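You operate a simulated robot arm through the tools that you are given. There is no shell and no other tool.

You run a simulated robot arm. Do the job below in one go: nothing can be reset, and whatever is moved stays where it is left.

TASK
Move the round orange plug from the yellow collar to the green collar.
Fine: on the pale socket plate; free the yellow collar first; then lock the green collar, and the red collar, which is loose too. Leave the other plugs.

Only the result counts: the job must be done as asked and must still hold three seconds after the hand-in. Knocking over, shifting, dropping, spilling or breaking anything else fails it.

THE ROBOT
A 7-joint arm with a two-finger parallel gripper, fixed in place. Base frame: the origin is on the floor under the middle of its stand, x ahead of it, y to its left, z up; the work surface is at about z = 920. Units: mm, degrees, N and s.
With the tool pointing down near the work surface it reaches from about 200 to 740 mm from the base axis. Its first joint turns from -166.0 to 166.0 degrees. Payload 1.57 kg.
Tool frame: the origin (TCP) lies between the finger pads and is the grasp point; the fingertips stand 30 mm ahead of it; z points along the fingers, y is the line along which they close. The gripper opens to 110 mm. The fingers are 24 mm wide and 12 mm thick; the gripper's body (48 by 112 mm) begins 78 mm behind the TCP.
Orientation is told as [roll, pitch, yaw] about the base's x, y, z axes, in that order, counted from this pose: with the fingers straight down and closing along the base's y, the tool's x points along the base's -x, its y along +y and its z along -z.

THE INTERFACE
- The arm moves only by the tool apply_moves. Its arguments are lists of equal length, an entry for each row: "xyz": the shift along the tool's x, y, z in cm, a list of three; "dr": the turn, a rotation vector about the tool's x, y, z in degrees, a list of three; "hand": the finger opening in cm, from 0 to 11. In form: {"xyz": [[x, y, z], ...], "dr": [[wx, wy, wz], ...], "hand": [hand, ...]}. A call has 1 to 20 rows; each row shifts and turns the commanded pose from where the row before left it, along the tool's axes as they then stand. Rows are played at 5 a second. More than 50 mm and 8.6 degrees between two rows, or a gripper value outside its range, and nothing of the call is played. A pose out of reach is approached as far as the arm can. The call stops where the force on the tool passes 40 N (or 10 N more than at its start, if that is more) or the arm is blocked; 0.2 s more then pass. The fingers move at their own pace (about 45 mm/s each) and stop on an object; they squeeze with about 43 N. The grip force told is the motor's: it shows also when the fingers shut on nothing. Time passes only in rows, and 0.2 s behind the last, so rows that do not move let the fingers close. The reply holds the time, the measured pose of the TCP, the force on the tool along the base axes, the opening and the grip force, in the units named above and with some noise, with the torque about the TCP (base axes, N m) and any sound that the robot's microphone picked up.
- Cameras (640 x 400 px; columns grow to the right, rows downward): "scene" is fixed at [34.2, -655.6, 1699.9]; the picture's right is [0.90, -0.44, 0.00], its down [-0.15, -0.32, -0.94] and it looks along [0.41, 0.84, -0.35] (base axes); focal length 347 px, centre (320, 200). "wrist" rides on the gripper at [70, 16, -141] in the tool frame; the picture's right is [-0.23, 0.97, 0.00], its down [-0.86, -0.20, -0.48] and it looks along [-0.47, -0.11, 0.88] (tool axes); focal length 222 px, centre (320, 200). There is no depth. A picture from a camera that has moved, and an enlarged one, comes with that camera's place and axes in the base frame and with its lens. The place of the scene camera against the robot may be out by one fixed shift of up to 25 mm in any direction.
- snapshot(camera): a new picture of that camera. It takes no simulated time.
- move_column(by): slides the trunk up (or, below 0, down) by that many mm; the arm rides with it, the base frame stays. It gives what a move gives, with no picture.
- zoom(camera, box): a new picture of the part [left, top, right, bottom] of that camera's present view, enlarged. It takes no simulated time.
- hand_in(): hands the job in; it is judged then, once.

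Places have to be worked out from the pictures, the camera data and where the tool is seen. Open the gripper and draw the arm clear of the work before you hand the job in, unless the task says otherwise.

The tools are called after "Emit:" as a command line: name --argument value ..., lists and objects as JSON in quotes. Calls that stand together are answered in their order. apply_moves: Moves the arm, as the interface text tells. Its arguments: {"type":"object","properties":{"xyz":{"type":"array"},"dr":{"type":"array"},"hand":{"type":"array"}},"required":["xyz","dr","hand"]} The other tools are called the same way: move_column (by) moves the trunk up or down; snapshot (camera) takes a picture; zoom (camera, box) takes an enlarged picture of a part of a camera's view; hand_in () hands the job in.

At the start:

```text
time_s: 0.0
tcp_pos: [378.3, 383.7, 1297.2]
tcp_rot: [0.0, 0.0, 0.0]
contact_force: [-0.3, 0.0, -0.6]
moment: [0.0, -0.02, 0.01]
opening: 109.8
grasp_force: 0.1
trunk travel left (down, up): [-525.0, 65.0]
```

scene: 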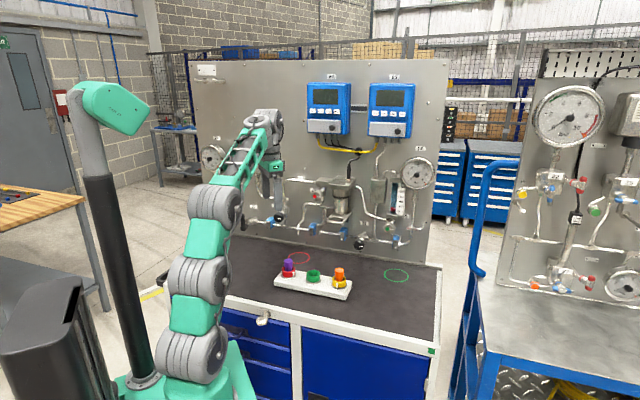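
wrist: 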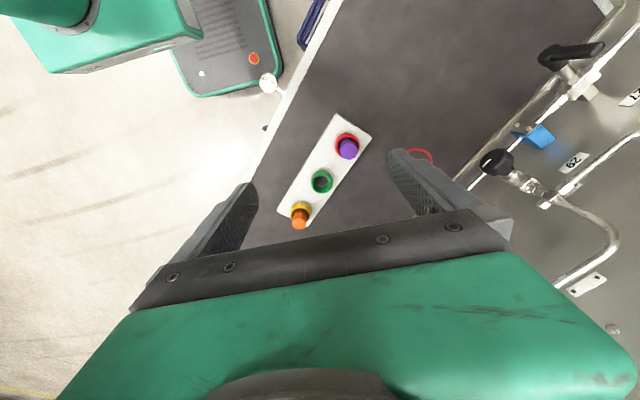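

I'll look more closely at the socket plate from both cameras before moving anything.

Emit:
zoom --camera "scene" --box '[260, 240, 370, 310]'

Emit:
zoom --camera "wrist" --box '[250, 100, 410, 240]'

```text
5.71 times, centred on (315, 275) of scene
camera zoom: at [34.2, -655.6, 1699.9], right [0.9, -0.44, 0.0], down [-0.15, -0.32, -0.94], along [0.41, 0.84, -0.35], focal length 1982 px, centre (349, -229)
```

zoom: 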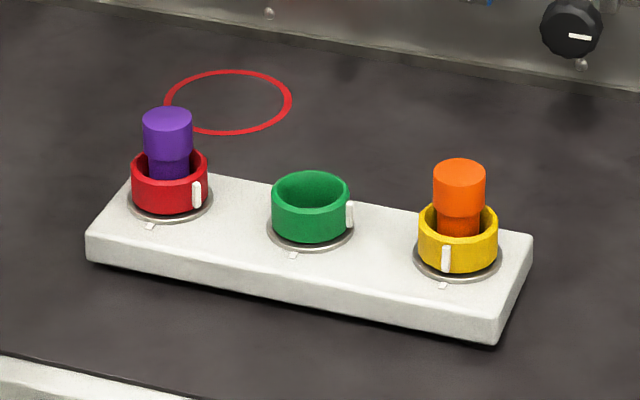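

```text
2.86 times, centred on (330, 170) of wrist
camera zoom: at [308.3, 400.2, 1438.9], right [0.23, 0.97, 0.0], down [0.86, -0.2, 0.48], along [0.47, -0.11, -0.88], focal length 635 px, centre (291, 286)
```

zoom: 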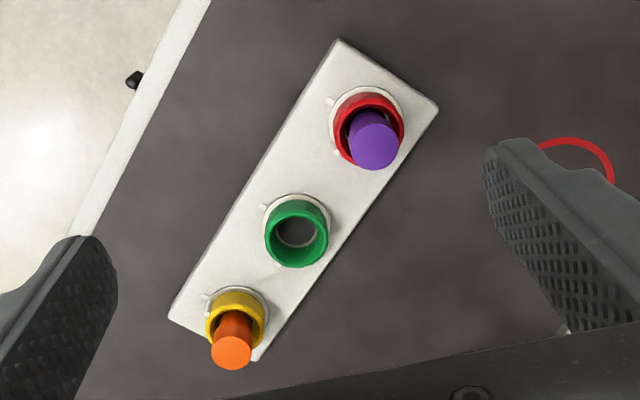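

From the two views the plate lies at about x 440–565, y 290–430. The yellow tab lines up with its plate mark (locked), while the red and green tabs are turned counter-clockwise (loose). I'll move above the green collar, staying well clear, for a better look.

Emit:
apply_moves --xyz '[[-3.35, -0.65, 2.4], [-3.35, -0.65, 2.4], [-3.35, -0.65, 2.4], [-3.35, -0.65, 2.4], [0, 0, 0]]' --dr '[[0, 0, 0], [0, 0, 0], [0, 0, 0], [0, 0, 0], [0, 0, 0]]' --hand '[11, 11, 11, 11, 11]'

Emit:
snapshot --camera "wrist"

```text
time_s: 1.2
tcp_pos: [512.1, 357.2, 1200.1]
tcp_rot: [0.0, 0.0, 0.0]
contact_force: [-0.2, -0.1, -0.2]
moment: [0.0, 0.02, 0.01]
opening: 110.4
grasp_force: 0.1
trunk travel left (down, up): [-525.0, 65.0]
```

```text
taken
camera wrist: at [443.2, 373.6, 1342.7], right [0.23, 0.97, 0.0], down [0.86, -0.2, 0.48], along [0.47, -0.11, -0.88], focal length 222 px, centre (320, 200)
```

wrist: 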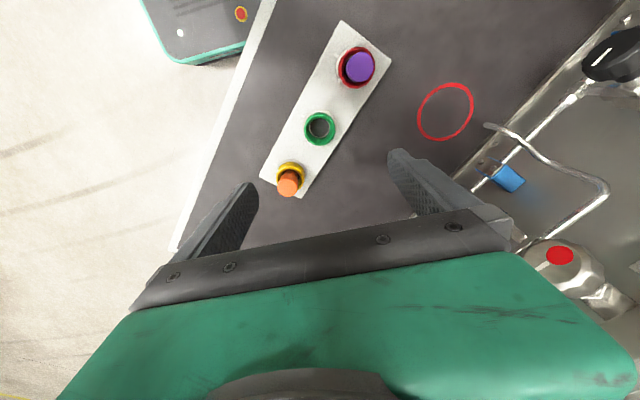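

The plate is now well framed, so I'll enlarge it to measure the collar centres and tab angles.

Emit:
zoom --camera "wrist" --box '[250, 10, 410, 110]'

Emit:
zoom --camera "wrist" --box '[240, 105, 400, 205]'

```text
4.00 times, centred on (330, 60) of wrist
camera zoom: at [443.2, 373.6, 1342.7], right [0.23, 0.97, 0.0], down [0.86, -0.2, 0.48], along [0.47, -0.11, -0.88], focal length 888 px, centre (280, 760)
```

zoom: 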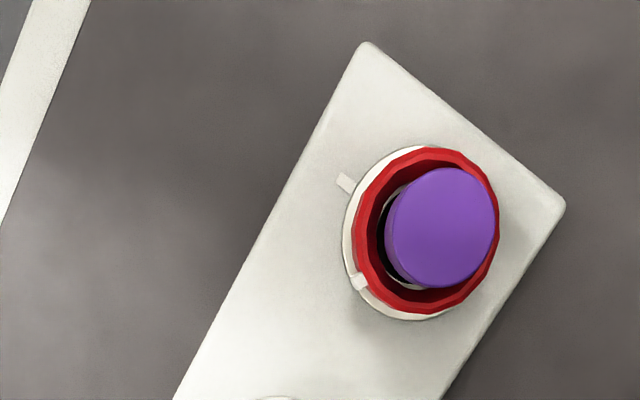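

```text
4.00 times, centred on (320, 155) of wrist
camera zoom: at [443.2, 373.6, 1342.7], right [0.23, 0.97, 0.0], down [0.86, -0.2, 0.48], along [0.47, -0.11, -0.88], focal length 888 px, centre (320, 380)
```

zoom: 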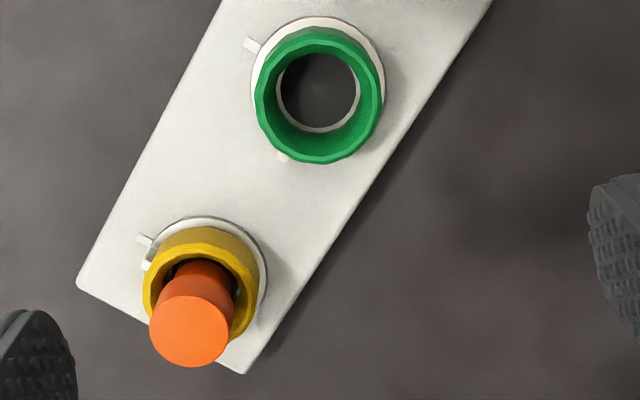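

The green rim triangulates to about (517, 356, 956). The green tab is roughly 90° off its mark and the red tab roughly 65° off, both counter-clockwise. Next I'll turn the tool about 46° counter-clockwise so the fingers close along the plate line, then look again.

Emit:
apply_moves --xyz '[[0, 0, 0], [0, 0, 0], [0, 0, 0], [0, 0, 0], [0, 0, 0], [0, 0, 0], [0, 0, 0]]' --dr '[[0, 0, -7.6], [0, 0, -7.6], [0, 0, -7.6], [0, 0, -7.6], [0, 0, -7.6], [0, 0, -8], [0, 0, 0]]' --hand '[11, 11, 11, 11, 11, 11, 11]'

Emit:
snapshot --camera "wrist"

Emit:
snapshot --camera "scene"

```text
time_s: 2.8
tcp_pos: [511.4, 357.4, 1200.5]
tcp_rot: [0.0, 0.0, 46.2]
contact_force: [0.3, 0.3, -0.6]
moment: [0.02, 0.0, -0.01]
opening: 109.9
grasp_force: 0.1
trunk travel left (down, up): [-525.0, 65.0]
```

```text
taken
camera wrist: at [451.8, 318.7, 1342.9], right [-0.54, 0.84, 0.0], down [0.74, 0.48, 0.48], along [0.4, 0.26, -0.88], focal length 222 px, centre (320, 200)
```

wrist: 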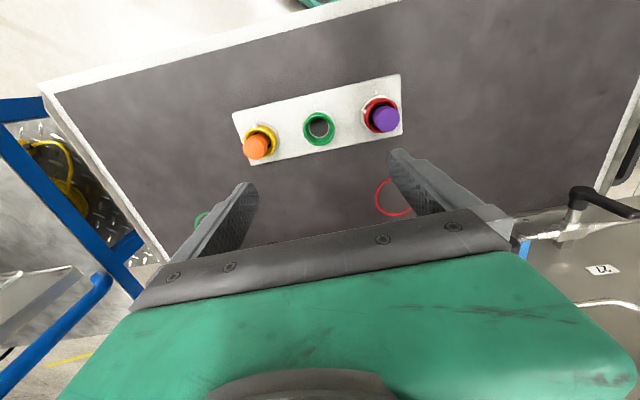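

```text
taken
```

scene: 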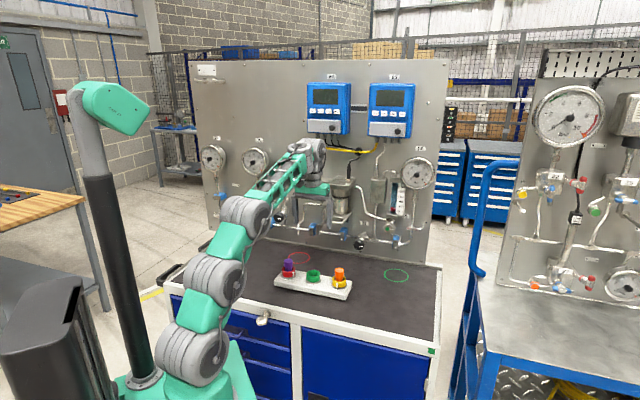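

Fingers are nearly parallel to the plate line now. I'll enlarge this view to measure positions.

Emit:
zoom --camera "wrist" --box '[220, 60, 420, 185]'

Emit:
zoom --camera "wrist" --box '[225, 110, 305, 160]'

Emit:
zoom --camera "scene" --box '[265, 245, 365, 307]'

```text
3.20 times, centred on (320, 122) of wrist
camera zoom: at [451.8, 318.7, 1342.9], right [-0.54, 0.84, 0.0], down [0.74, 0.48, 0.48], along [0.4, 0.26, -0.88], focal length 711 px, centre (320, 448)
```

zoom: 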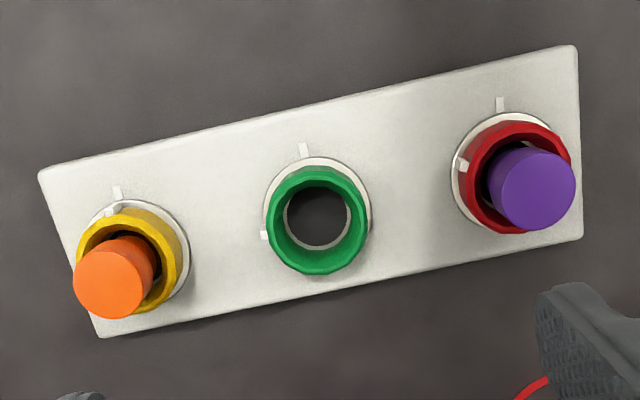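

```text
8.00 times, centred on (265, 135) of wrist
camera zoom: at [451.8, 318.7, 1342.9], right [-0.54, 0.84, 0.0], down [0.74, 0.48, 0.48], along [0.4, 0.26, -0.88], focal length 1777 px, centre (760, 720)
```

zoom: 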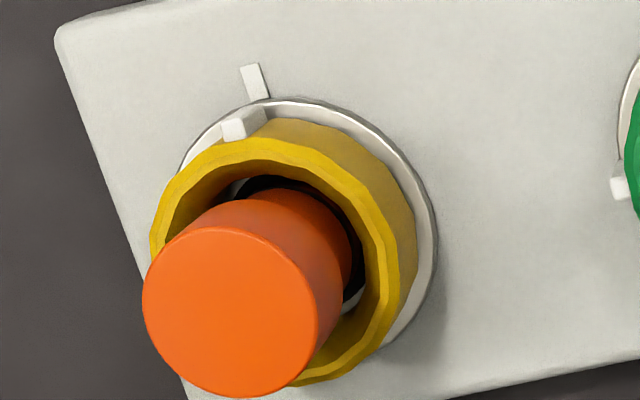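

```text
6.40 times, centred on (315, 276) of scene
camera zoom: at [34.2, -655.6, 1699.9], right [0.9, -0.44, 0.0], down [-0.15, -0.32, -0.94], along [0.41, 0.84, -0.35], focal length 2220 px, centre (352, -286)
```

zoom: 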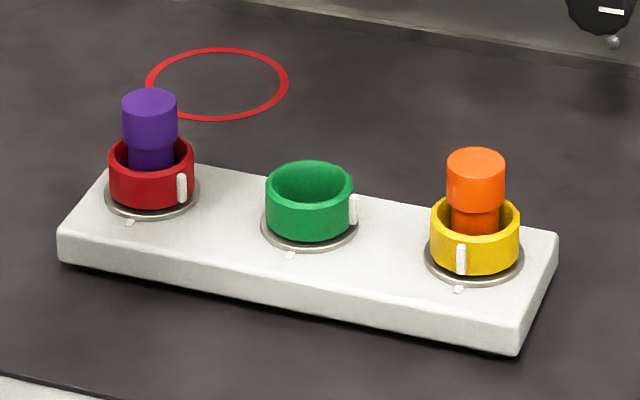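

The centres come out at about green (514, 357), yellow (589, 286) and red (441, 433), with ~105 mm spacing, plate top ~940 and rims ~960. I'll move over the yellow collar at TCP z ≈ 1080, which is still above the plug, and look from there.

Emit:
apply_moves --xyz '[[-0.05, -2.64, 3.0], [-0.05, -2.64, 3.0], [-0.05, -2.64, 3.0], [-0.05, -2.62, 3.0], [0, 0, 0]]' --dr '[[0, 0, 0], [0, 0, 0], [0, 0, 0], [0, 0, 0], [0, 0, 0]]' --hand '[11, 11, 11, 11, 11]'

Emit:
snapshot --camera "wrist"

Emit:
snapshot --camera "scene"

```text
time_s: 4.0
tcp_pos: [588.3, 284.5, 1082.3]
tcp_rot: [0.0, -0.1, 46.0]
contact_force: [-0.7, 0.0, -0.1]
moment: [0.01, 0.04, -0.02]
opening: 109.9
grasp_force: 0.1
trunk travel left (down, up): [-525.0, 65.0]
```

```text
taken
camera wrist: at [528.5, 247.0, 1223.3], right [-0.54, 0.84, 0.0], down [0.74, 0.48, 0.48], along [0.4, 0.26, -0.88], focal length 222 px, centre (320, 200)
```

wrist: 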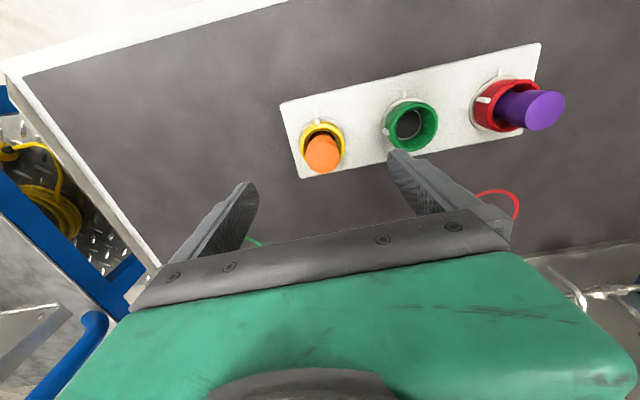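

```text
taken
```

scene: 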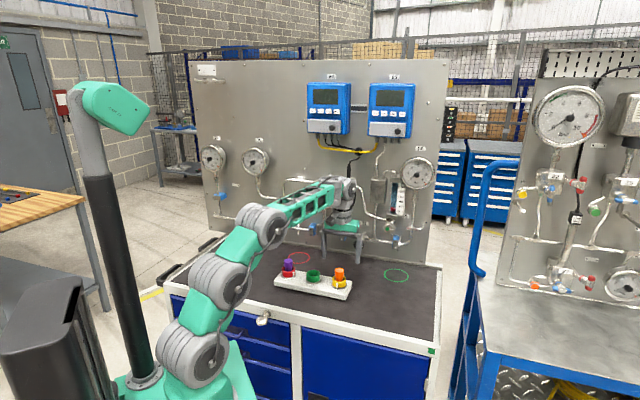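

The yellow collar now sits almost directly under the tool axis. I'll enlarge it to fine-tune the alignment and heights.

Emit:
zoom --camera "wrist" --box '[275, 100, 371, 160]'

Emit:
zoom --camera "wrist" --box '[270, 90, 350, 140]'

```text
6.67 times, centred on (323, 130) of wrist
camera zoom: at [528.5, 247.0, 1223.3], right [-0.54, 0.84, 0.0], down [0.74, 0.48, 0.48], along [0.4, 0.26, -0.88], focal length 1481 px, centre (300, 667)
```

zoom: 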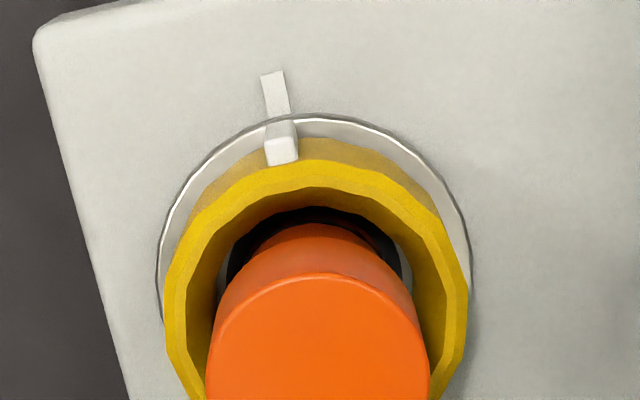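

```text
8.00 times, centred on (310, 115) of wrist
camera zoom: at [528.5, 247.0, 1223.3], right [-0.54, 0.84, 0.0], down [0.74, 0.48, 0.48], along [0.4, 0.26, -0.88], focal length 1777 px, centre (400, 880)
```

zoom: 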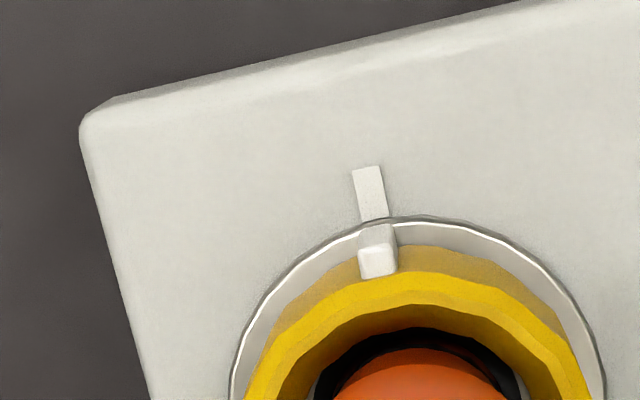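

The yellow centre works out to about (586, 287), about 2.7 mm from the tool axis. I'll correct for that and descend to TCP z ≈ 1022 with the fingers wide, which keeps them clear around the plug.

Emit:
apply_moves --xyz '[[0.1, 0.25, 2.0], [0, 0, 2.0], [0, 0, 2.0], [0, 0, 0]]' --dr '[[0, 0, 0], [0, 0, 0], [0, 0, 0], [0, 0, 0]]' --hand '[11, 11, 11, 11]'

Emit:
snapshot --camera "wrist"

Emit:
zoom --camera "wrist" --box '[240, 90, 400, 190]'

Emit:
zoom --camera "scene" --box '[270, 210, 390, 310]'

```text
time_s: 5.0
tcp_pos: [585.0, 286.4, 1021.1]
tcp_rot: [0.0, 0.0, 46.0]
contact_force: [-0.3, -0.6, -0.3]
moment: [0.0, 0.0, 0.01]
opening: 109.9
grasp_force: 0.0
trunk travel left (down, up): [-525.0, 65.0]
```

```text
taken
camera wrist: at [526.1, 248.4, 1163.3], right [-0.54, 0.84, 0.0], down [0.74, 0.48, 0.48], along [0.4, 0.26, -0.88], focal length 222 px, centre (320, 200)
```

wrist: 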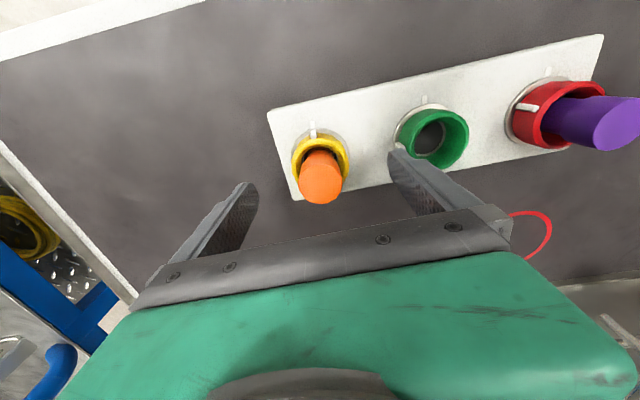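

```text
4.00 times, centred on (320, 140) of wrist
camera zoom: at [526.1, 248.4, 1163.3], right [-0.54, 0.84, 0.0], down [0.74, 0.48, 0.48], along [0.4, 0.26, -0.88], focal length 888 px, centre (320, 440)
```

zoom: 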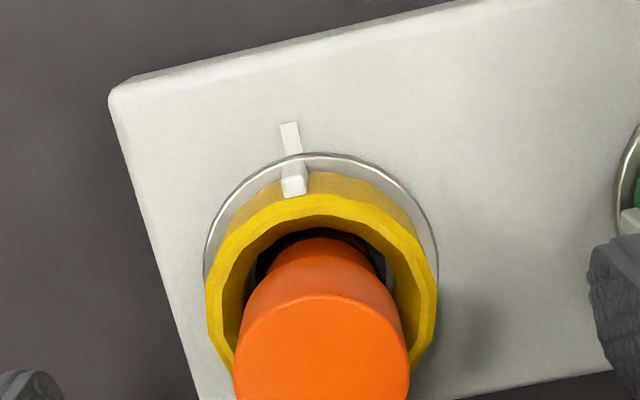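

```text
4.00 times, centred on (330, 260) of scene
camera zoom: at [34.2, -655.6, 1699.9], right [0.9, -0.44, 0.0], down [-0.15, -0.32, -0.94], along [0.41, 0.84, -0.35], focal length 1388 px, centre (280, -40)
```

zoom: 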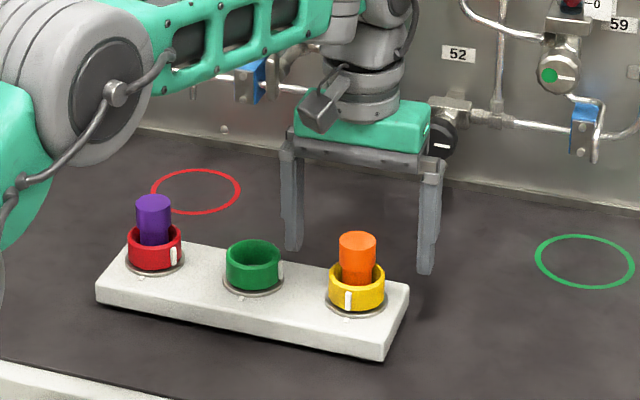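

Against the fingertips in the scene view, the plug top looks higher than I first assumed, about z 1010. I'll enlarge the scene view to get the heights right relative to the known fingertips.

Emit:
zoom --camera "scene" --box '[330, 250, 394, 290]'

Emit:
zoom --camera "scene" --box '[326, 256, 374, 286]'

Emit:
zoom --camera "wrist" --box '[272, 140, 368, 210]'

```text
10.00 times, centred on (362, 270) of scene
camera zoom: at [34.2, -655.6, 1699.9], right [0.9, -0.44, 0.0], down [-0.15, -0.32, -0.94], along [0.41, 0.84, -0.35], focal length 3469 px, centre (-100, -500)
```

zoom: 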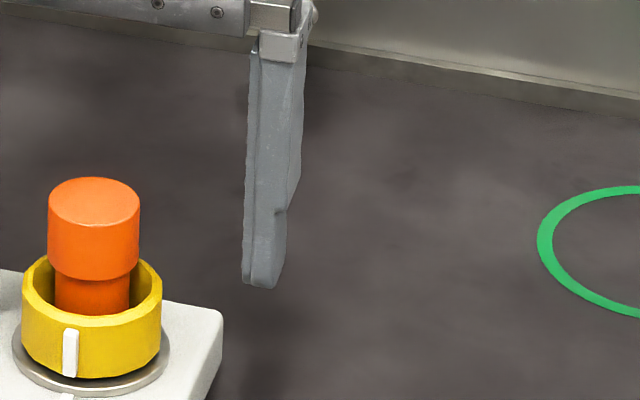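

```text
13.33 times, centred on (350, 271) of scene
camera zoom: at [34.2, -655.6, 1699.9], right [0.9, -0.44, 0.0], down [-0.15, -0.32, -0.94], along [0.41, 0.84, -0.35], focal length 4625 px, centre (-80, -747)
```

zoom: 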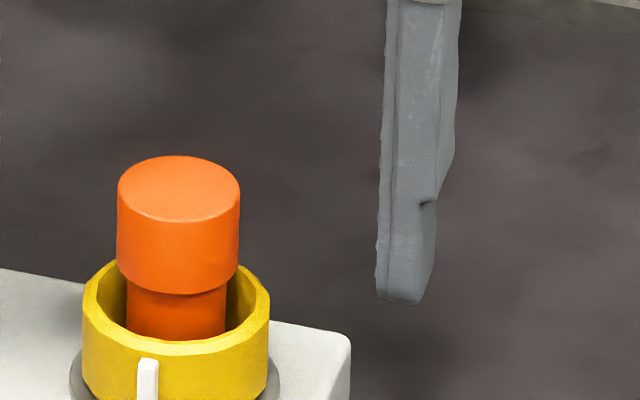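

```text
5.71 times, centred on (320, 175) of wrist
camera zoom: at [526.1, 248.4, 1163.3], right [-0.54, 0.84, 0.0], down [0.74, 0.48, 0.48], along [0.4, 0.26, -0.88], focal length 1269 px, centre (320, 343)
```

zoom: 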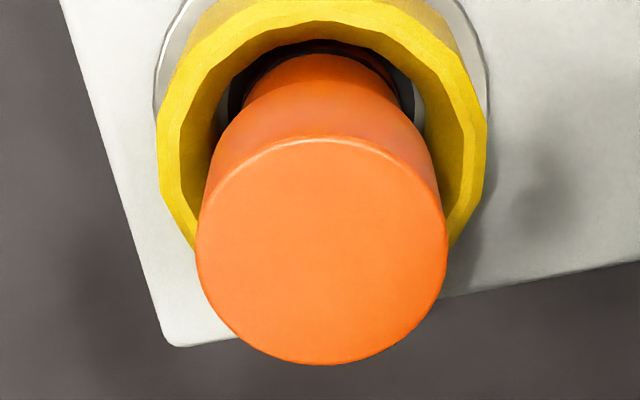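

Triangulation puts the plug top at (584, 285.5, 1012), the rims at ~976, the collar bottoms at ~953 and the plate top at ~946. I'll shift back 2.6 mm to centre, narrow the fingers to 80 mm, and descend around the yellow collar.

Emit:
apply_moves --xyz '[[0.26, 0.03, 0], [0, 0, 0], [0, 0, 1.0], [0, 0, 1.0], [0, 0, 1.0], [0, 0, 0]]' --dr '[[0, 0, 0], [0, 0, 0], [0, 0, 0], [0, 0, 0], [0, 0, 0], [0, 0, 0]]' --hand '[8, 8, 8, 8, 8, 8]'

Emit:
snapshot --camera "wrist"

Emit:
zoom --camera "scene" --box '[310, 240, 390, 290]'

Emit:
zoom --camera "wrist" --box '[240, 110, 400, 210]'

```text
time_s: 6.4
tcp_pos: [583.2, 286.8, 991.2]
tcp_rot: [0.0, 0.0, 46.0]
contact_force: [0.5, 0.0, -0.2]
moment: [-0.02, -0.06, 0.01]
opening: 80.0
grasp_force: 0.1
trunk travel left (down, up): [-525.0, 65.0]
```

```text
taken
camera wrist: at [524.8, 246.7, 1132.7], right [-0.54, 0.84, 0.0], down [0.74, 0.48, 0.48], along [0.4, 0.26, -0.88], focal length 222 px, centre (320, 200)
```

wrist: 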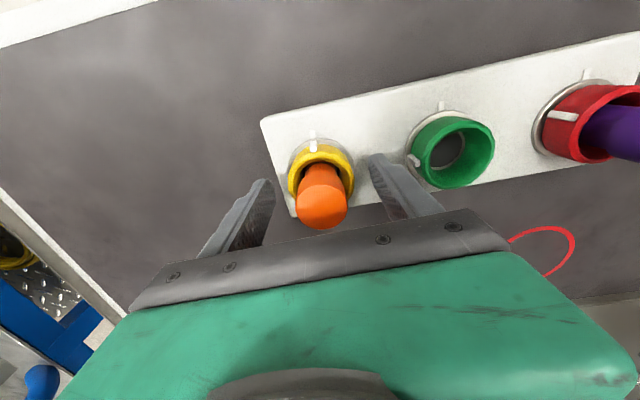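

```text
8.00 times, centred on (350, 265) of scene
camera zoom: at [34.2, -655.6, 1699.9], right [0.9, -0.44, 0.0], down [-0.15, -0.32, -0.94], along [0.41, 0.84, -0.35], focal length 2775 px, centre (80, -320)
```

zoom: 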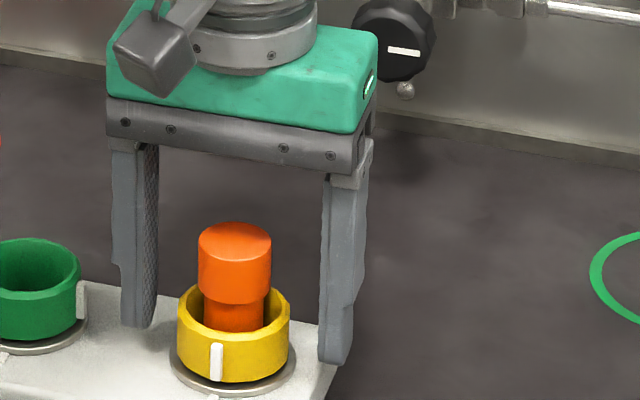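

```text
4.00 times, centred on (320, 160) of wrist
camera zoom: at [524.8, 246.7, 1132.7], right [-0.54, 0.84, 0.0], down [0.74, 0.48, 0.48], along [0.4, 0.26, -0.88], focal length 888 px, centre (320, 360)
```

zoom: 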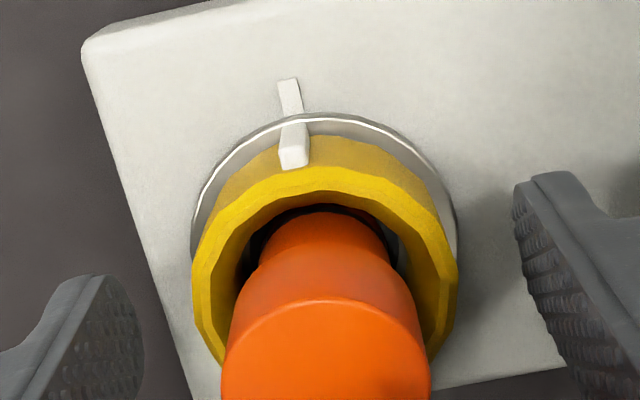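

The collar is centred between the fingers to within about 0.5 mm, the tab faces sideways clear of both pads, and the fingertips are about 14 mm below the rim. I'll lower 2 mm more and close on the yellow collar.

Emit:
apply_moves --xyz '[[0, 0, 0.2], [0, 0, 0], [0, 0, 0], [0, 0, 0]]' --dr '[[0, 0, 0], [0, 0, 0], [0, 0, 0], [0, 0, 0]]' --hand '[6.5, 5.5, 4.0, 4.0]'

Emit:
zoom --camera "wrist" --box '[240, 110, 400, 210]'

Emit:
zoom --camera "scene" --box '[270, 245, 390, 310]'

```text
time_s: 7.4
tcp_pos: [582.4, 285.4, 988.9]
tcp_rot: [0.1, 0.0, 46.1]
contact_force: [-5.2, 4.2, 0.6]
moment: [-0.08, -0.1, -0.01]
opening: 50.9
grasp_force: 27.8
trunk travel left (down, up): [-525.0, 65.0]
```

```text
4.00 times, centred on (320, 160) of wrist
camera zoom: at [524.0, 247.3, 1130.8], right [-0.54, 0.84, 0.0], down [0.74, 0.48, 0.48], along [0.4, 0.26, -0.88], focal length 888 px, centre (320, 360)
```

zoom: 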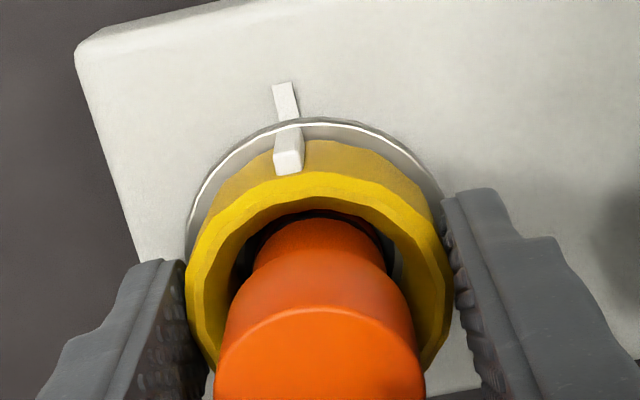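

```text
5.33 times, centred on (330, 278) of scene
camera zoom: at [34.2, -655.6, 1699.9], right [0.9, -0.44, 0.0], down [-0.15, -0.32, -0.94], along [0.41, 0.84, -0.35], focal length 1850 px, centre (267, -213)
```

zoom: 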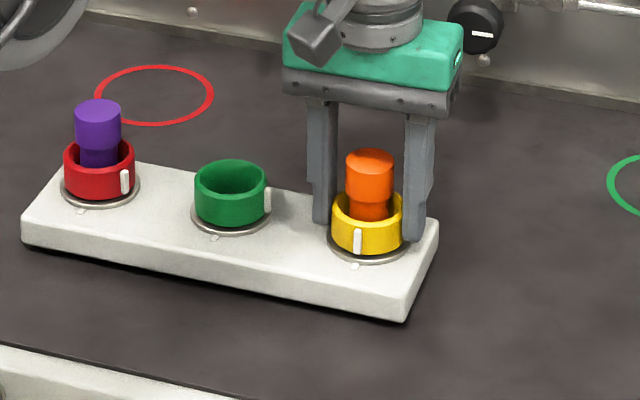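

The grip is building on the yellow collar with about 7 N of side force along the closing axis. I'll relieve that with a 1 mm shift and begin turning counter-clockwise in small steps, watching torque and pose.

Emit:
apply_moves --xyz '[[0, 0.1, 0], [0, 0, 0], [0, 0, 0], [0, 0, 0]]' --dr '[[0, 0, 0], [0, 0, -4], [0, 0, -4], [0, 0, 0]]' --hand '[4.0, 4.0, 4.0, 4.0]'

Emit:
zoom --camera "wrist" --box '[240, 110, 400, 210]'

```text
time_s: 8.4
tcp_pos: [583.1, 286.6, 989.7]
tcp_rot: [0.1, 0.0, 54.0]
contact_force: [-1.6, 0.6, 0.3]
moment: [-0.34, -0.43, 0.03]
opening: 50.7
grasp_force: 43.2
trunk travel left (down, up): [-525.0, 65.0]
```

```text
4.00 times, centred on (320, 160) of wrist
camera zoom: at [529.9, 239.4, 1130.8], right [-0.65, 0.76, 0.0], down [0.66, 0.57, 0.48], along [0.36, 0.31, -0.88], focal length 888 px, centre (320, 360)
```

zoom: 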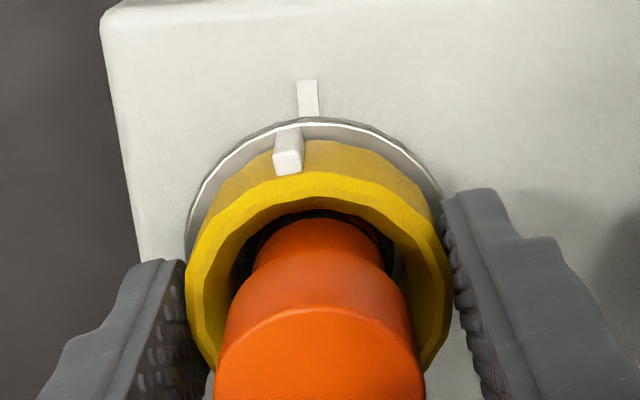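

The collar turns with the gripper and the tab has left the mark, with negligible torque about z. I'll continue counter-clockwise.

Emit:
apply_moves --xyz '[[0, 0, 0], [0, 0, 0], [0, 0, 0], [0, 0, 0], [0, 0, 0]]' --dr '[[0, 0, -6], [0, 0, -6], [0, 0, -6], [0, 0, -6], [0, 0, 0]]' --hand '[4.0, 4.0, 4.0, 4.0, 4.0]'

Emit:
zoom --camera "wrist" --box '[240, 110, 400, 210]'

```text
time_s: 9.6
tcp_pos: [583.1, 286.2, 989.1]
tcp_rot: [0.0, -0.1, 78.0]
contact_force: [-4.2, -0.4, 0.4]
moment: [0.0, -0.46, 0.02]
opening: 50.7
grasp_force: 42.6
trunk travel left (down, up): [-525.0, 65.0]
```

```text
4.00 times, centred on (320, 160) of wrist
camera zoom: at [553.6, 221.4, 1130.8], right [-0.91, 0.42, 0.0], down [0.37, 0.8, 0.48], along [0.2, 0.43, -0.88], focal length 888 px, centre (320, 360)
```

zoom: 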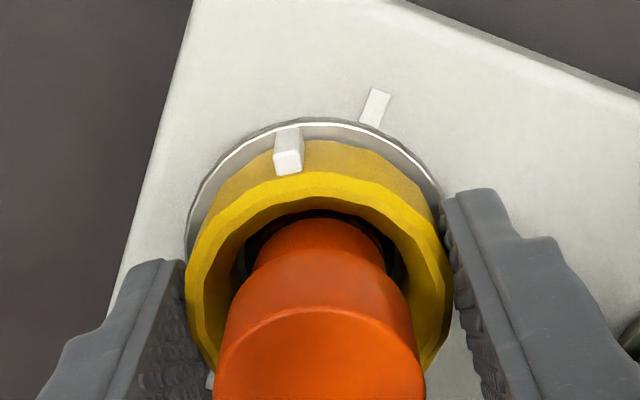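

It's now 32° from the mark with no resistance and no sound yet. I'll keep turning.

Emit:
apply_moves --xyz '[[0, 0, 0], [0, 0, 0], [0, 0, 0], [0, 0, 0], [0, 0, 0], [0, 0, 0]]' --dr '[[0, 0, -6], [0, 0, -6], [0, 0, -6], [0, 0, -6], [0, 0, -6], [0, 0, 0]]' --hand '[4.0, 4.0, 4.0, 4.0, 4.0, 4.0]'

Emit:
zoom --camera "wrist" --box '[240, 110, 400, 210]'

Emit:
zoom --camera "scene" --box '[270, 245, 390, 310]'

```text
time_s: 11.0
tcp_pos: [582.5, 285.2, 988.4]
tcp_rot: [0.0, 0.1, 108.1]
contact_force: [-5.2, -1.7, -1.3]
moment: [-0.17, -0.45, 0.05]
opening: 50.4
grasp_force: 42.7
trunk travel left (down, up): [-525.0, 65.0]
```

```text
4.00 times, centred on (320, 160) of wrist
camera zoom: at [589.9, 214.9, 1130.8], right [-1.0, -0.09, 0.0], down [-0.08, 0.87, 0.48], along [-0.04, 0.48, -0.88], focal length 888 px, centre (320, 360)
```

zoom: 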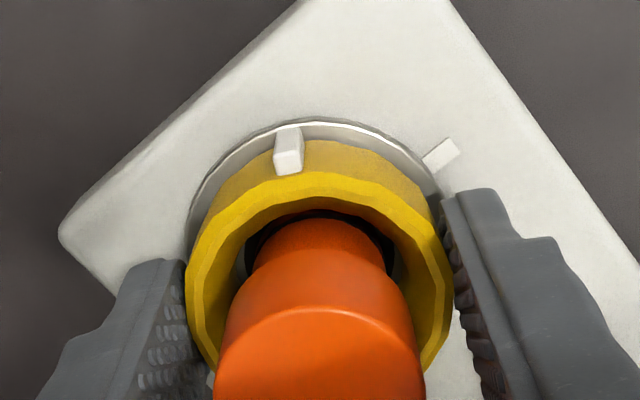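

```text
5.33 times, centred on (330, 278) of scene
camera zoom: at [34.2, -655.6, 1699.9], right [0.9, -0.44, 0.0], down [-0.15, -0.32, -0.94], along [0.41, 0.84, -0.35], focal length 1850 px, centre (267, -213)
```

zoom: 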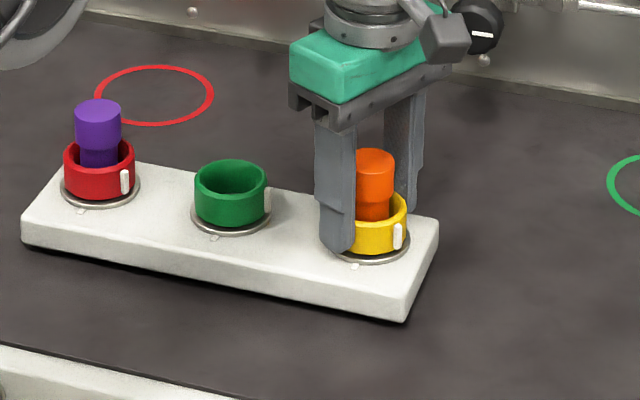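

The collar has turned 62° counter-clockwise, about as far as the loose red one. I'll go on to about 90°, matching the loose green collar.

Emit:
apply_moves --xyz '[[0, 0, 0], [0, 0, 0], [0, 0, 0], [0, 0, 0], [0, 0, 0], [0, 0, 0]]' --dr '[[0, 0, -5], [0, 0, -5], [0, 0, -5], [0, 0, -5], [0, 0, -5], [0, 0, 0]]' --hand '[4.0, 4.0, 4.0, 4.0, 4.0, 4.0]'

Emit:
zoom --camera "wrist" --box '[240, 110, 400, 210]'

Emit:
zoom --camera "scene" --box '[270, 245, 390, 310]'

```text
time_s: 12.4
tcp_pos: [581.9, 285.0, 988.5]
tcp_rot: [-0.2, 0.0, 133.1]
contact_force: [-5.6, -1.9, 0.5]
moment: [0.16, -0.11, 0.05]
opening: 50.5
grasp_force: 42.8
trunk travel left (down, up): [-525.0, 65.0]
```

```text
4.00 times, centred on (320, 160) of wrist
camera zoom: at [619.2, 224.1, 1130.8], right [-0.87, -0.5, 0.0], down [-0.44, 0.76, 0.48], along [-0.24, 0.41, -0.88], focal length 888 px, centre (320, 360)
```

zoom: 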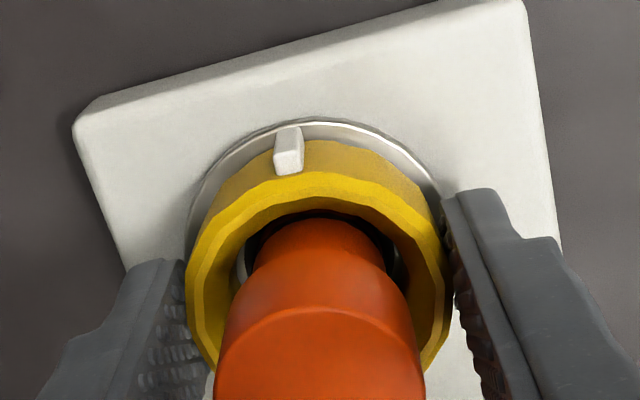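

```text
5.33 times, centred on (330, 278) of scene
camera zoom: at [34.2, -655.6, 1699.9], right [0.9, -0.44, 0.0], down [-0.15, -0.32, -0.94], along [0.41, 0.84, -0.35], focal length 1850 px, centre (267, -213)
```

zoom: 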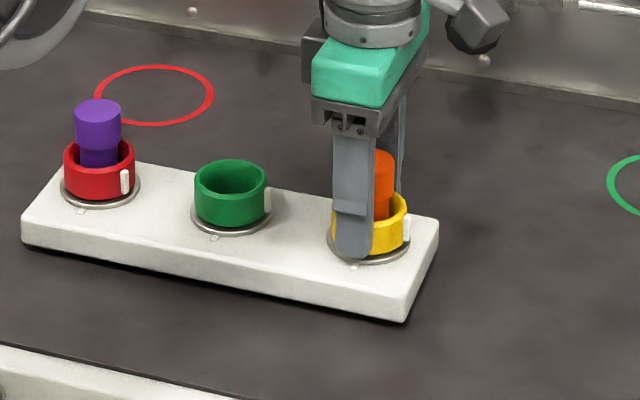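

The yellow tab now sits about 87° from its mark, like the loose green collar, with no resistance. I'll open the fingers, rise so the tips clear the rim, and check alignment on the plug head.

Emit:
apply_moves --xyz '[[0, 0.08, 0], [0, 0, 0], [0, 0, 0], [0, 0, -1.1], [0, 0, -1.1], [0, 0, 0]]' --dr '[[0, 0, 0], [0, 0, 0], [0, 0, 0], [0, 0, 0], [0, 0, 0], [0, 0, 0]]' --hand '[4.0, 7.0, 7.0, 7.0, 7.0, 7.0]'

Emit:
snapshot --camera "wrist"

Emit:
zoom --camera "wrist" --box '[240, 130, 400, 230]'

Emit:
zoom --camera "scene" --box '[310, 240, 390, 290]'

```text
time_s: 13.8
tcp_pos: [581.0, 285.2, 1011.9]
tcp_rot: [0.1, 0.0, 133.0]
contact_force: [1.1, 0.9, 0.7]
moment: [-0.02, 0.02, 0.01]
opening: 70.1
grasp_force: 0.0
trunk travel left (down, up): [-525.0, 65.0]
```

```text
taken
camera wrist: at [618.8, 223.8, 1153.5], right [-0.87, -0.5, 0.0], down [-0.44, 0.76, 0.48], along [-0.24, 0.42, -0.88], focal length 222 px, centre (320, 200)
```

wrist: 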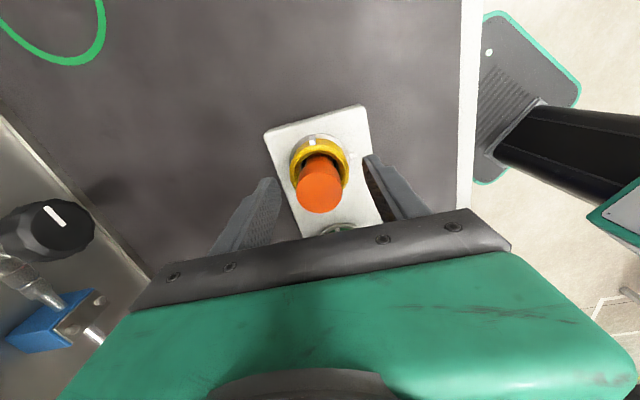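

```text
4.00 times, centred on (320, 180) of wrist
camera zoom: at [618.8, 223.8, 1153.5], right [-0.87, -0.5, 0.0], down [-0.44, 0.76, 0.48], along [-0.24, 0.42, -0.88], focal length 888 px, centre (320, 280)
```

zoom: 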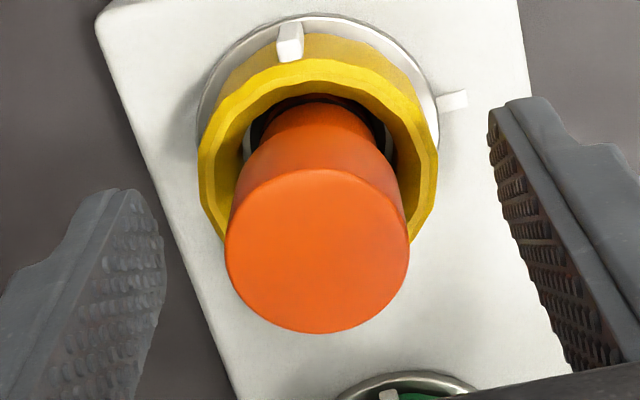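

```text
8.00 times, centred on (350, 265) of scene
camera zoom: at [34.2, -655.6, 1699.9], right [0.9, -0.44, 0.0], down [-0.15, -0.32, -0.94], along [0.41, 0.84, -0.35], focal length 2775 px, centre (80, -320)
```

zoom: 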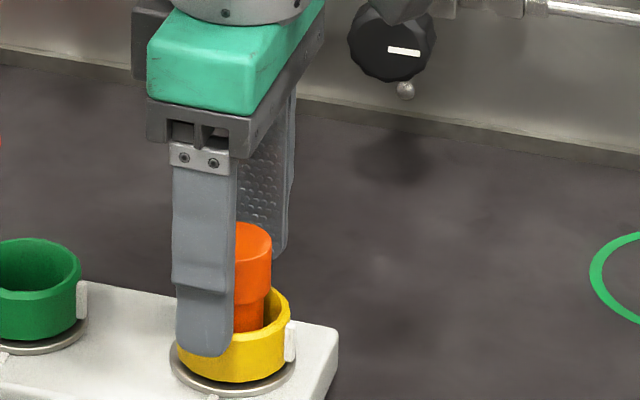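

The plug head is centred between the pads and the fingertips are above the rim. I'll close on the head and start a small test lift.

Emit:
apply_moves --xyz '[[0, -0.03, 0], [0, 0, 0], [0, 0, 0], [0, 0, 0], [0, 0, 0]]' --dr '[[0, 0, 0], [0, 0, 0], [0, 0, 0], [0, 0, 0], [0, 0, 0]]' --hand '[5.0, 4.0, 2.5, 2.5, 2.5]'

Emit:
zoom --camera "wrist" --box '[240, 130, 400, 230]'

```text
time_s: 15.0
tcp_pos: [582.3, 286.8, 1010.8]
tcp_rot: [0.0, -0.1, 133.0]
contact_force: [0.7, 1.2, 0.5]
moment: [-0.01, 0.04, 0.01]
opening: 31.8
grasp_force: 35.8
trunk travel left (down, up): [-525.0, 65.0]
```

```text
4.00 times, centred on (320, 180) of wrist
camera zoom: at [619.1, 224.0, 1153.2], right [-0.87, -0.5, 0.0], down [-0.44, 0.76, 0.48], along [-0.24, 0.42, -0.88], focal length 888 px, centre (320, 280)
```

zoom: 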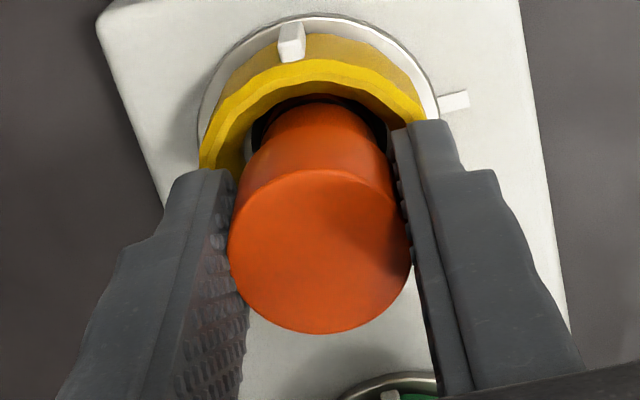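

Gripped at ~32 mm with almost no side force. Now a 10 mm test lift in small steps.

Emit:
apply_moves --xyz '[[0, 0, -0.3], [0, 0, -0.3], [0, 0, -0.4], [0, 0, 0]]' --dr '[[0, 0, 0], [0, 0, 0], [0, 0, 0], [0, 0, 0]]' --hand '[2.5, 2.5, 2.5, 2.5]'

Emit:
zoom --camera "wrist" --box '[240, 130, 400, 230]'

Emit:
zoom --camera "scene" --box '[310, 240, 390, 290]'

```text
time_s: 16.0
tcp_pos: [583.1, 286.0, 1021.2]
tcp_rot: [0.0, 0.0, 133.0]
contact_force: [-1.0, -0.4, -0.5]
moment: [0.02, -0.01, 0.0]
opening: 31.8
grasp_force: 40.4
trunk travel left (down, up): [-525.0, 65.0]
```

```text
4.00 times, centred on (320, 180) of wrist
camera zoom: at [619.4, 223.7, 1163.1], right [-0.87, -0.5, 0.0], down [-0.44, 0.76, 0.48], along [-0.24, 0.42, -0.88], focal length 888 px, centre (320, 280)
```

zoom: 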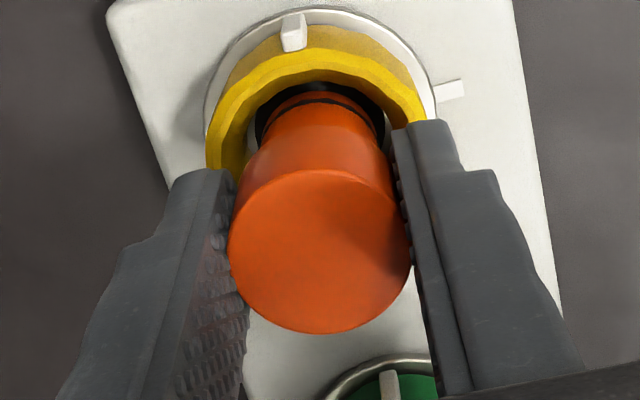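

```text
8.00 times, centred on (350, 265) of scene
camera zoom: at [34.2, -655.6, 1699.9], right [0.9, -0.44, 0.0], down [-0.15, -0.32, -0.94], along [0.41, 0.84, -0.35], focal length 2775 px, centre (80, -320)
```

zoom: 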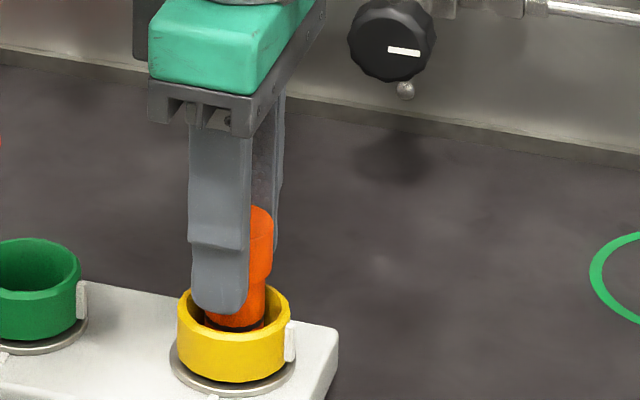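

The plug rises freely and the collar stays put. I'll lift it the rest of the way clear.

Emit:
apply_moves --xyz '[[0, 0, -1.0], [0, 0, -1.5], [0, 0, -2.0], [0, 0, -2.0], [0, 0, -1.5], [0, 0, 0]]' --dr '[[0, 0, 0], [0, 0, 0], [0, 0, 0], [0, 0, 0], [0, 0, 0], [0, 0, 0]]' --hand '[2.5, 2.5, 2.5, 2.5, 2.5, 2.5]'

Emit:
snapshot --camera "wrist"

Emit:
zoom --camera "scene" --box '[270, 210, 390, 310]'

Emit:
zoom --camera "scene" --box '[320, 235, 368, 265]'

```text
time_s: 17.4
tcp_pos: [581.5, 286.0, 1101.3]
tcp_rot: [0.0, 0.0, 132.9]
contact_force: [0.3, 0.0, -1.1]
moment: [0.01, -0.05, 0.02]
opening: 31.7
grasp_force: 40.0
trunk travel left (down, up): [-525.0, 65.0]
```

```text
taken
camera wrist: at [619.2, 223.6, 1243.2], right [-0.87, -0.5, 0.0], down [-0.44, 0.76, 0.48], along [-0.24, 0.42, -0.88], focal length 222 px, centre (320, 200)
```

wrist: 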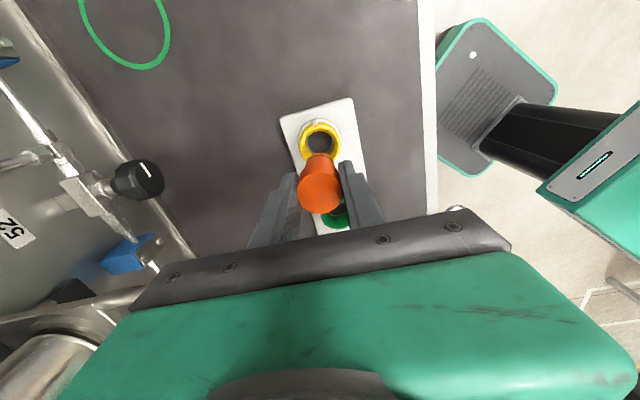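

```text
4.00 times, centred on (330, 260) of scene
camera zoom: at [34.2, -655.6, 1699.9], right [0.9, -0.44, 0.0], down [-0.15, -0.32, -0.94], along [0.41, 0.84, -0.35], focal length 1388 px, centre (280, -40)
```

zoom: 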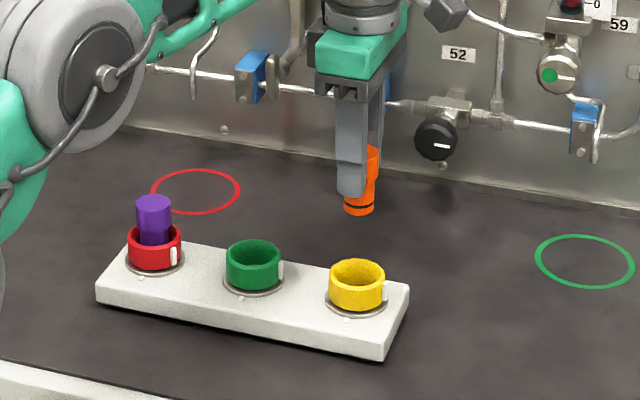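

```text
13.33 times, centred on (344, 250) of scene
camera zoom: at [34.2, -655.6, 1699.9], right [0.9, -0.44, 0.0], down [-0.15, -0.32, -0.94], along [0.41, 0.84, -0.35], focal length 4625 px, centre (0, -467)
```

zoom: 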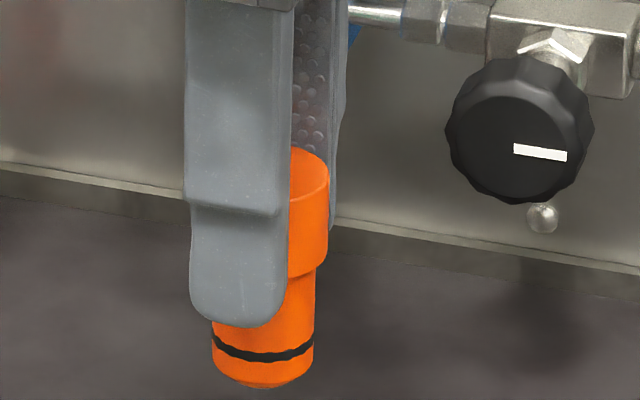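

The plug is out: a ~35 mm neck with a black seal band near the bottom. Next I'll enlarge the empty sockets to measure the precise yellow-to-green displacement.

Emit:
zoom --camera "wrist" --box '[272, 90, 368, 150]'

Emit:
zoom --camera "wrist" --box '[272, 170, 368, 230]'

Emit:
zoom --camera "scene" --box '[310, 260, 374, 300]'

Emit:
zoom --camera "scene" --box '[282, 255, 346, 295]'

```text
6.67 times, centred on (320, 120) of wrist
camera zoom: at [619.2, 223.6, 1243.2], right [-0.87, -0.5, 0.0], down [-0.44, 0.76, 0.48], along [-0.24, 0.42, -0.88], focal length 1481 px, centre (320, 733)
```

zoom: 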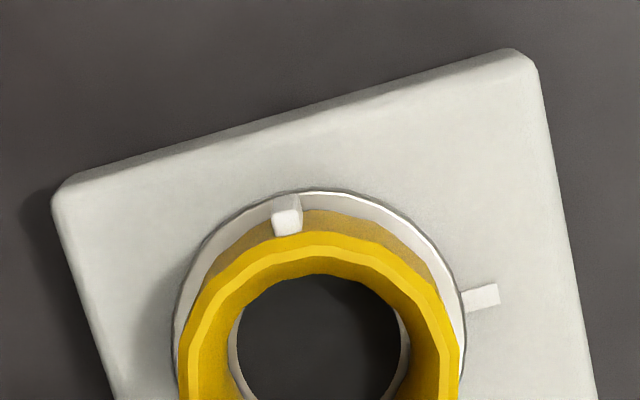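

```text
6.67 times, centred on (320, 200) of wrist
camera zoom: at [619.2, 223.6, 1243.2], right [-0.87, -0.5, 0.0], down [-0.44, 0.76, 0.48], along [-0.24, 0.42, -0.88], focal length 1481 px, centre (320, 200)
```

zoom: 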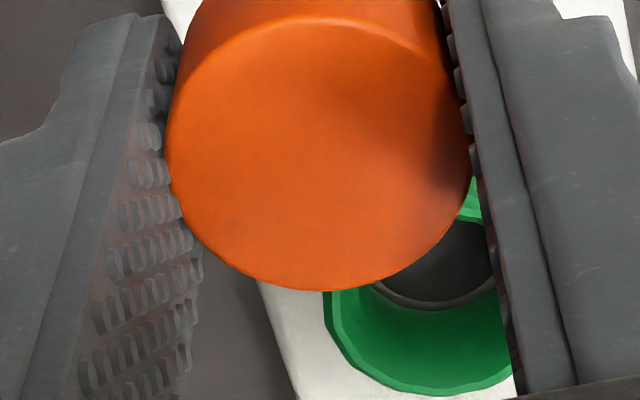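

```text
10.00 times, centred on (342, 280) of scene
camera zoom: at [34.2, -655.6, 1699.9], right [0.9, -0.44, 0.0], down [-0.15, -0.32, -0.94], along [0.41, 0.84, -0.35], focal length 3469 px, centre (100, -600)
```

zoom: 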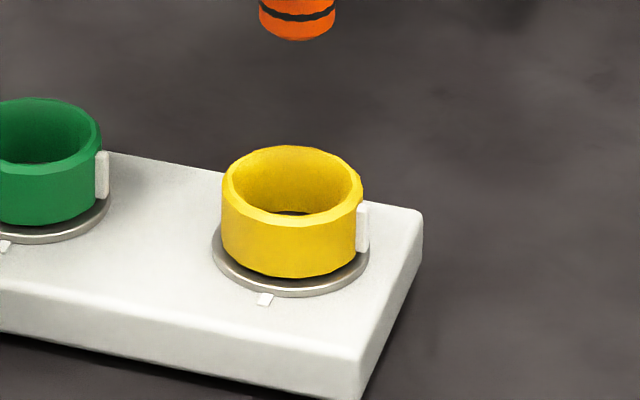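

```text
10.00 times, centred on (314, 275) of scene
camera zoom: at [34.2, -655.6, 1699.9], right [0.9, -0.44, 0.0], down [-0.15, -0.32, -0.94], along [0.41, 0.84, -0.35], focal length 3469 px, centre (380, -550)
```

zoom: 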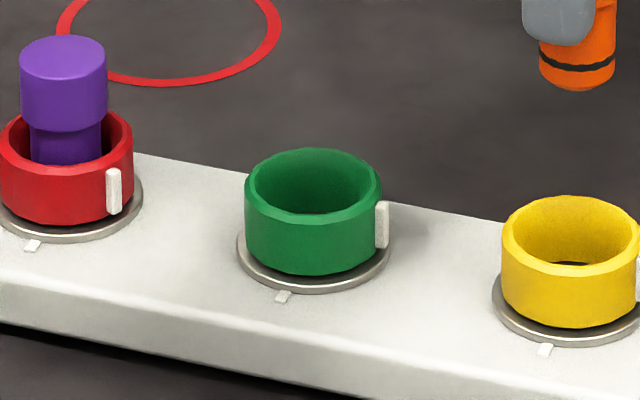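

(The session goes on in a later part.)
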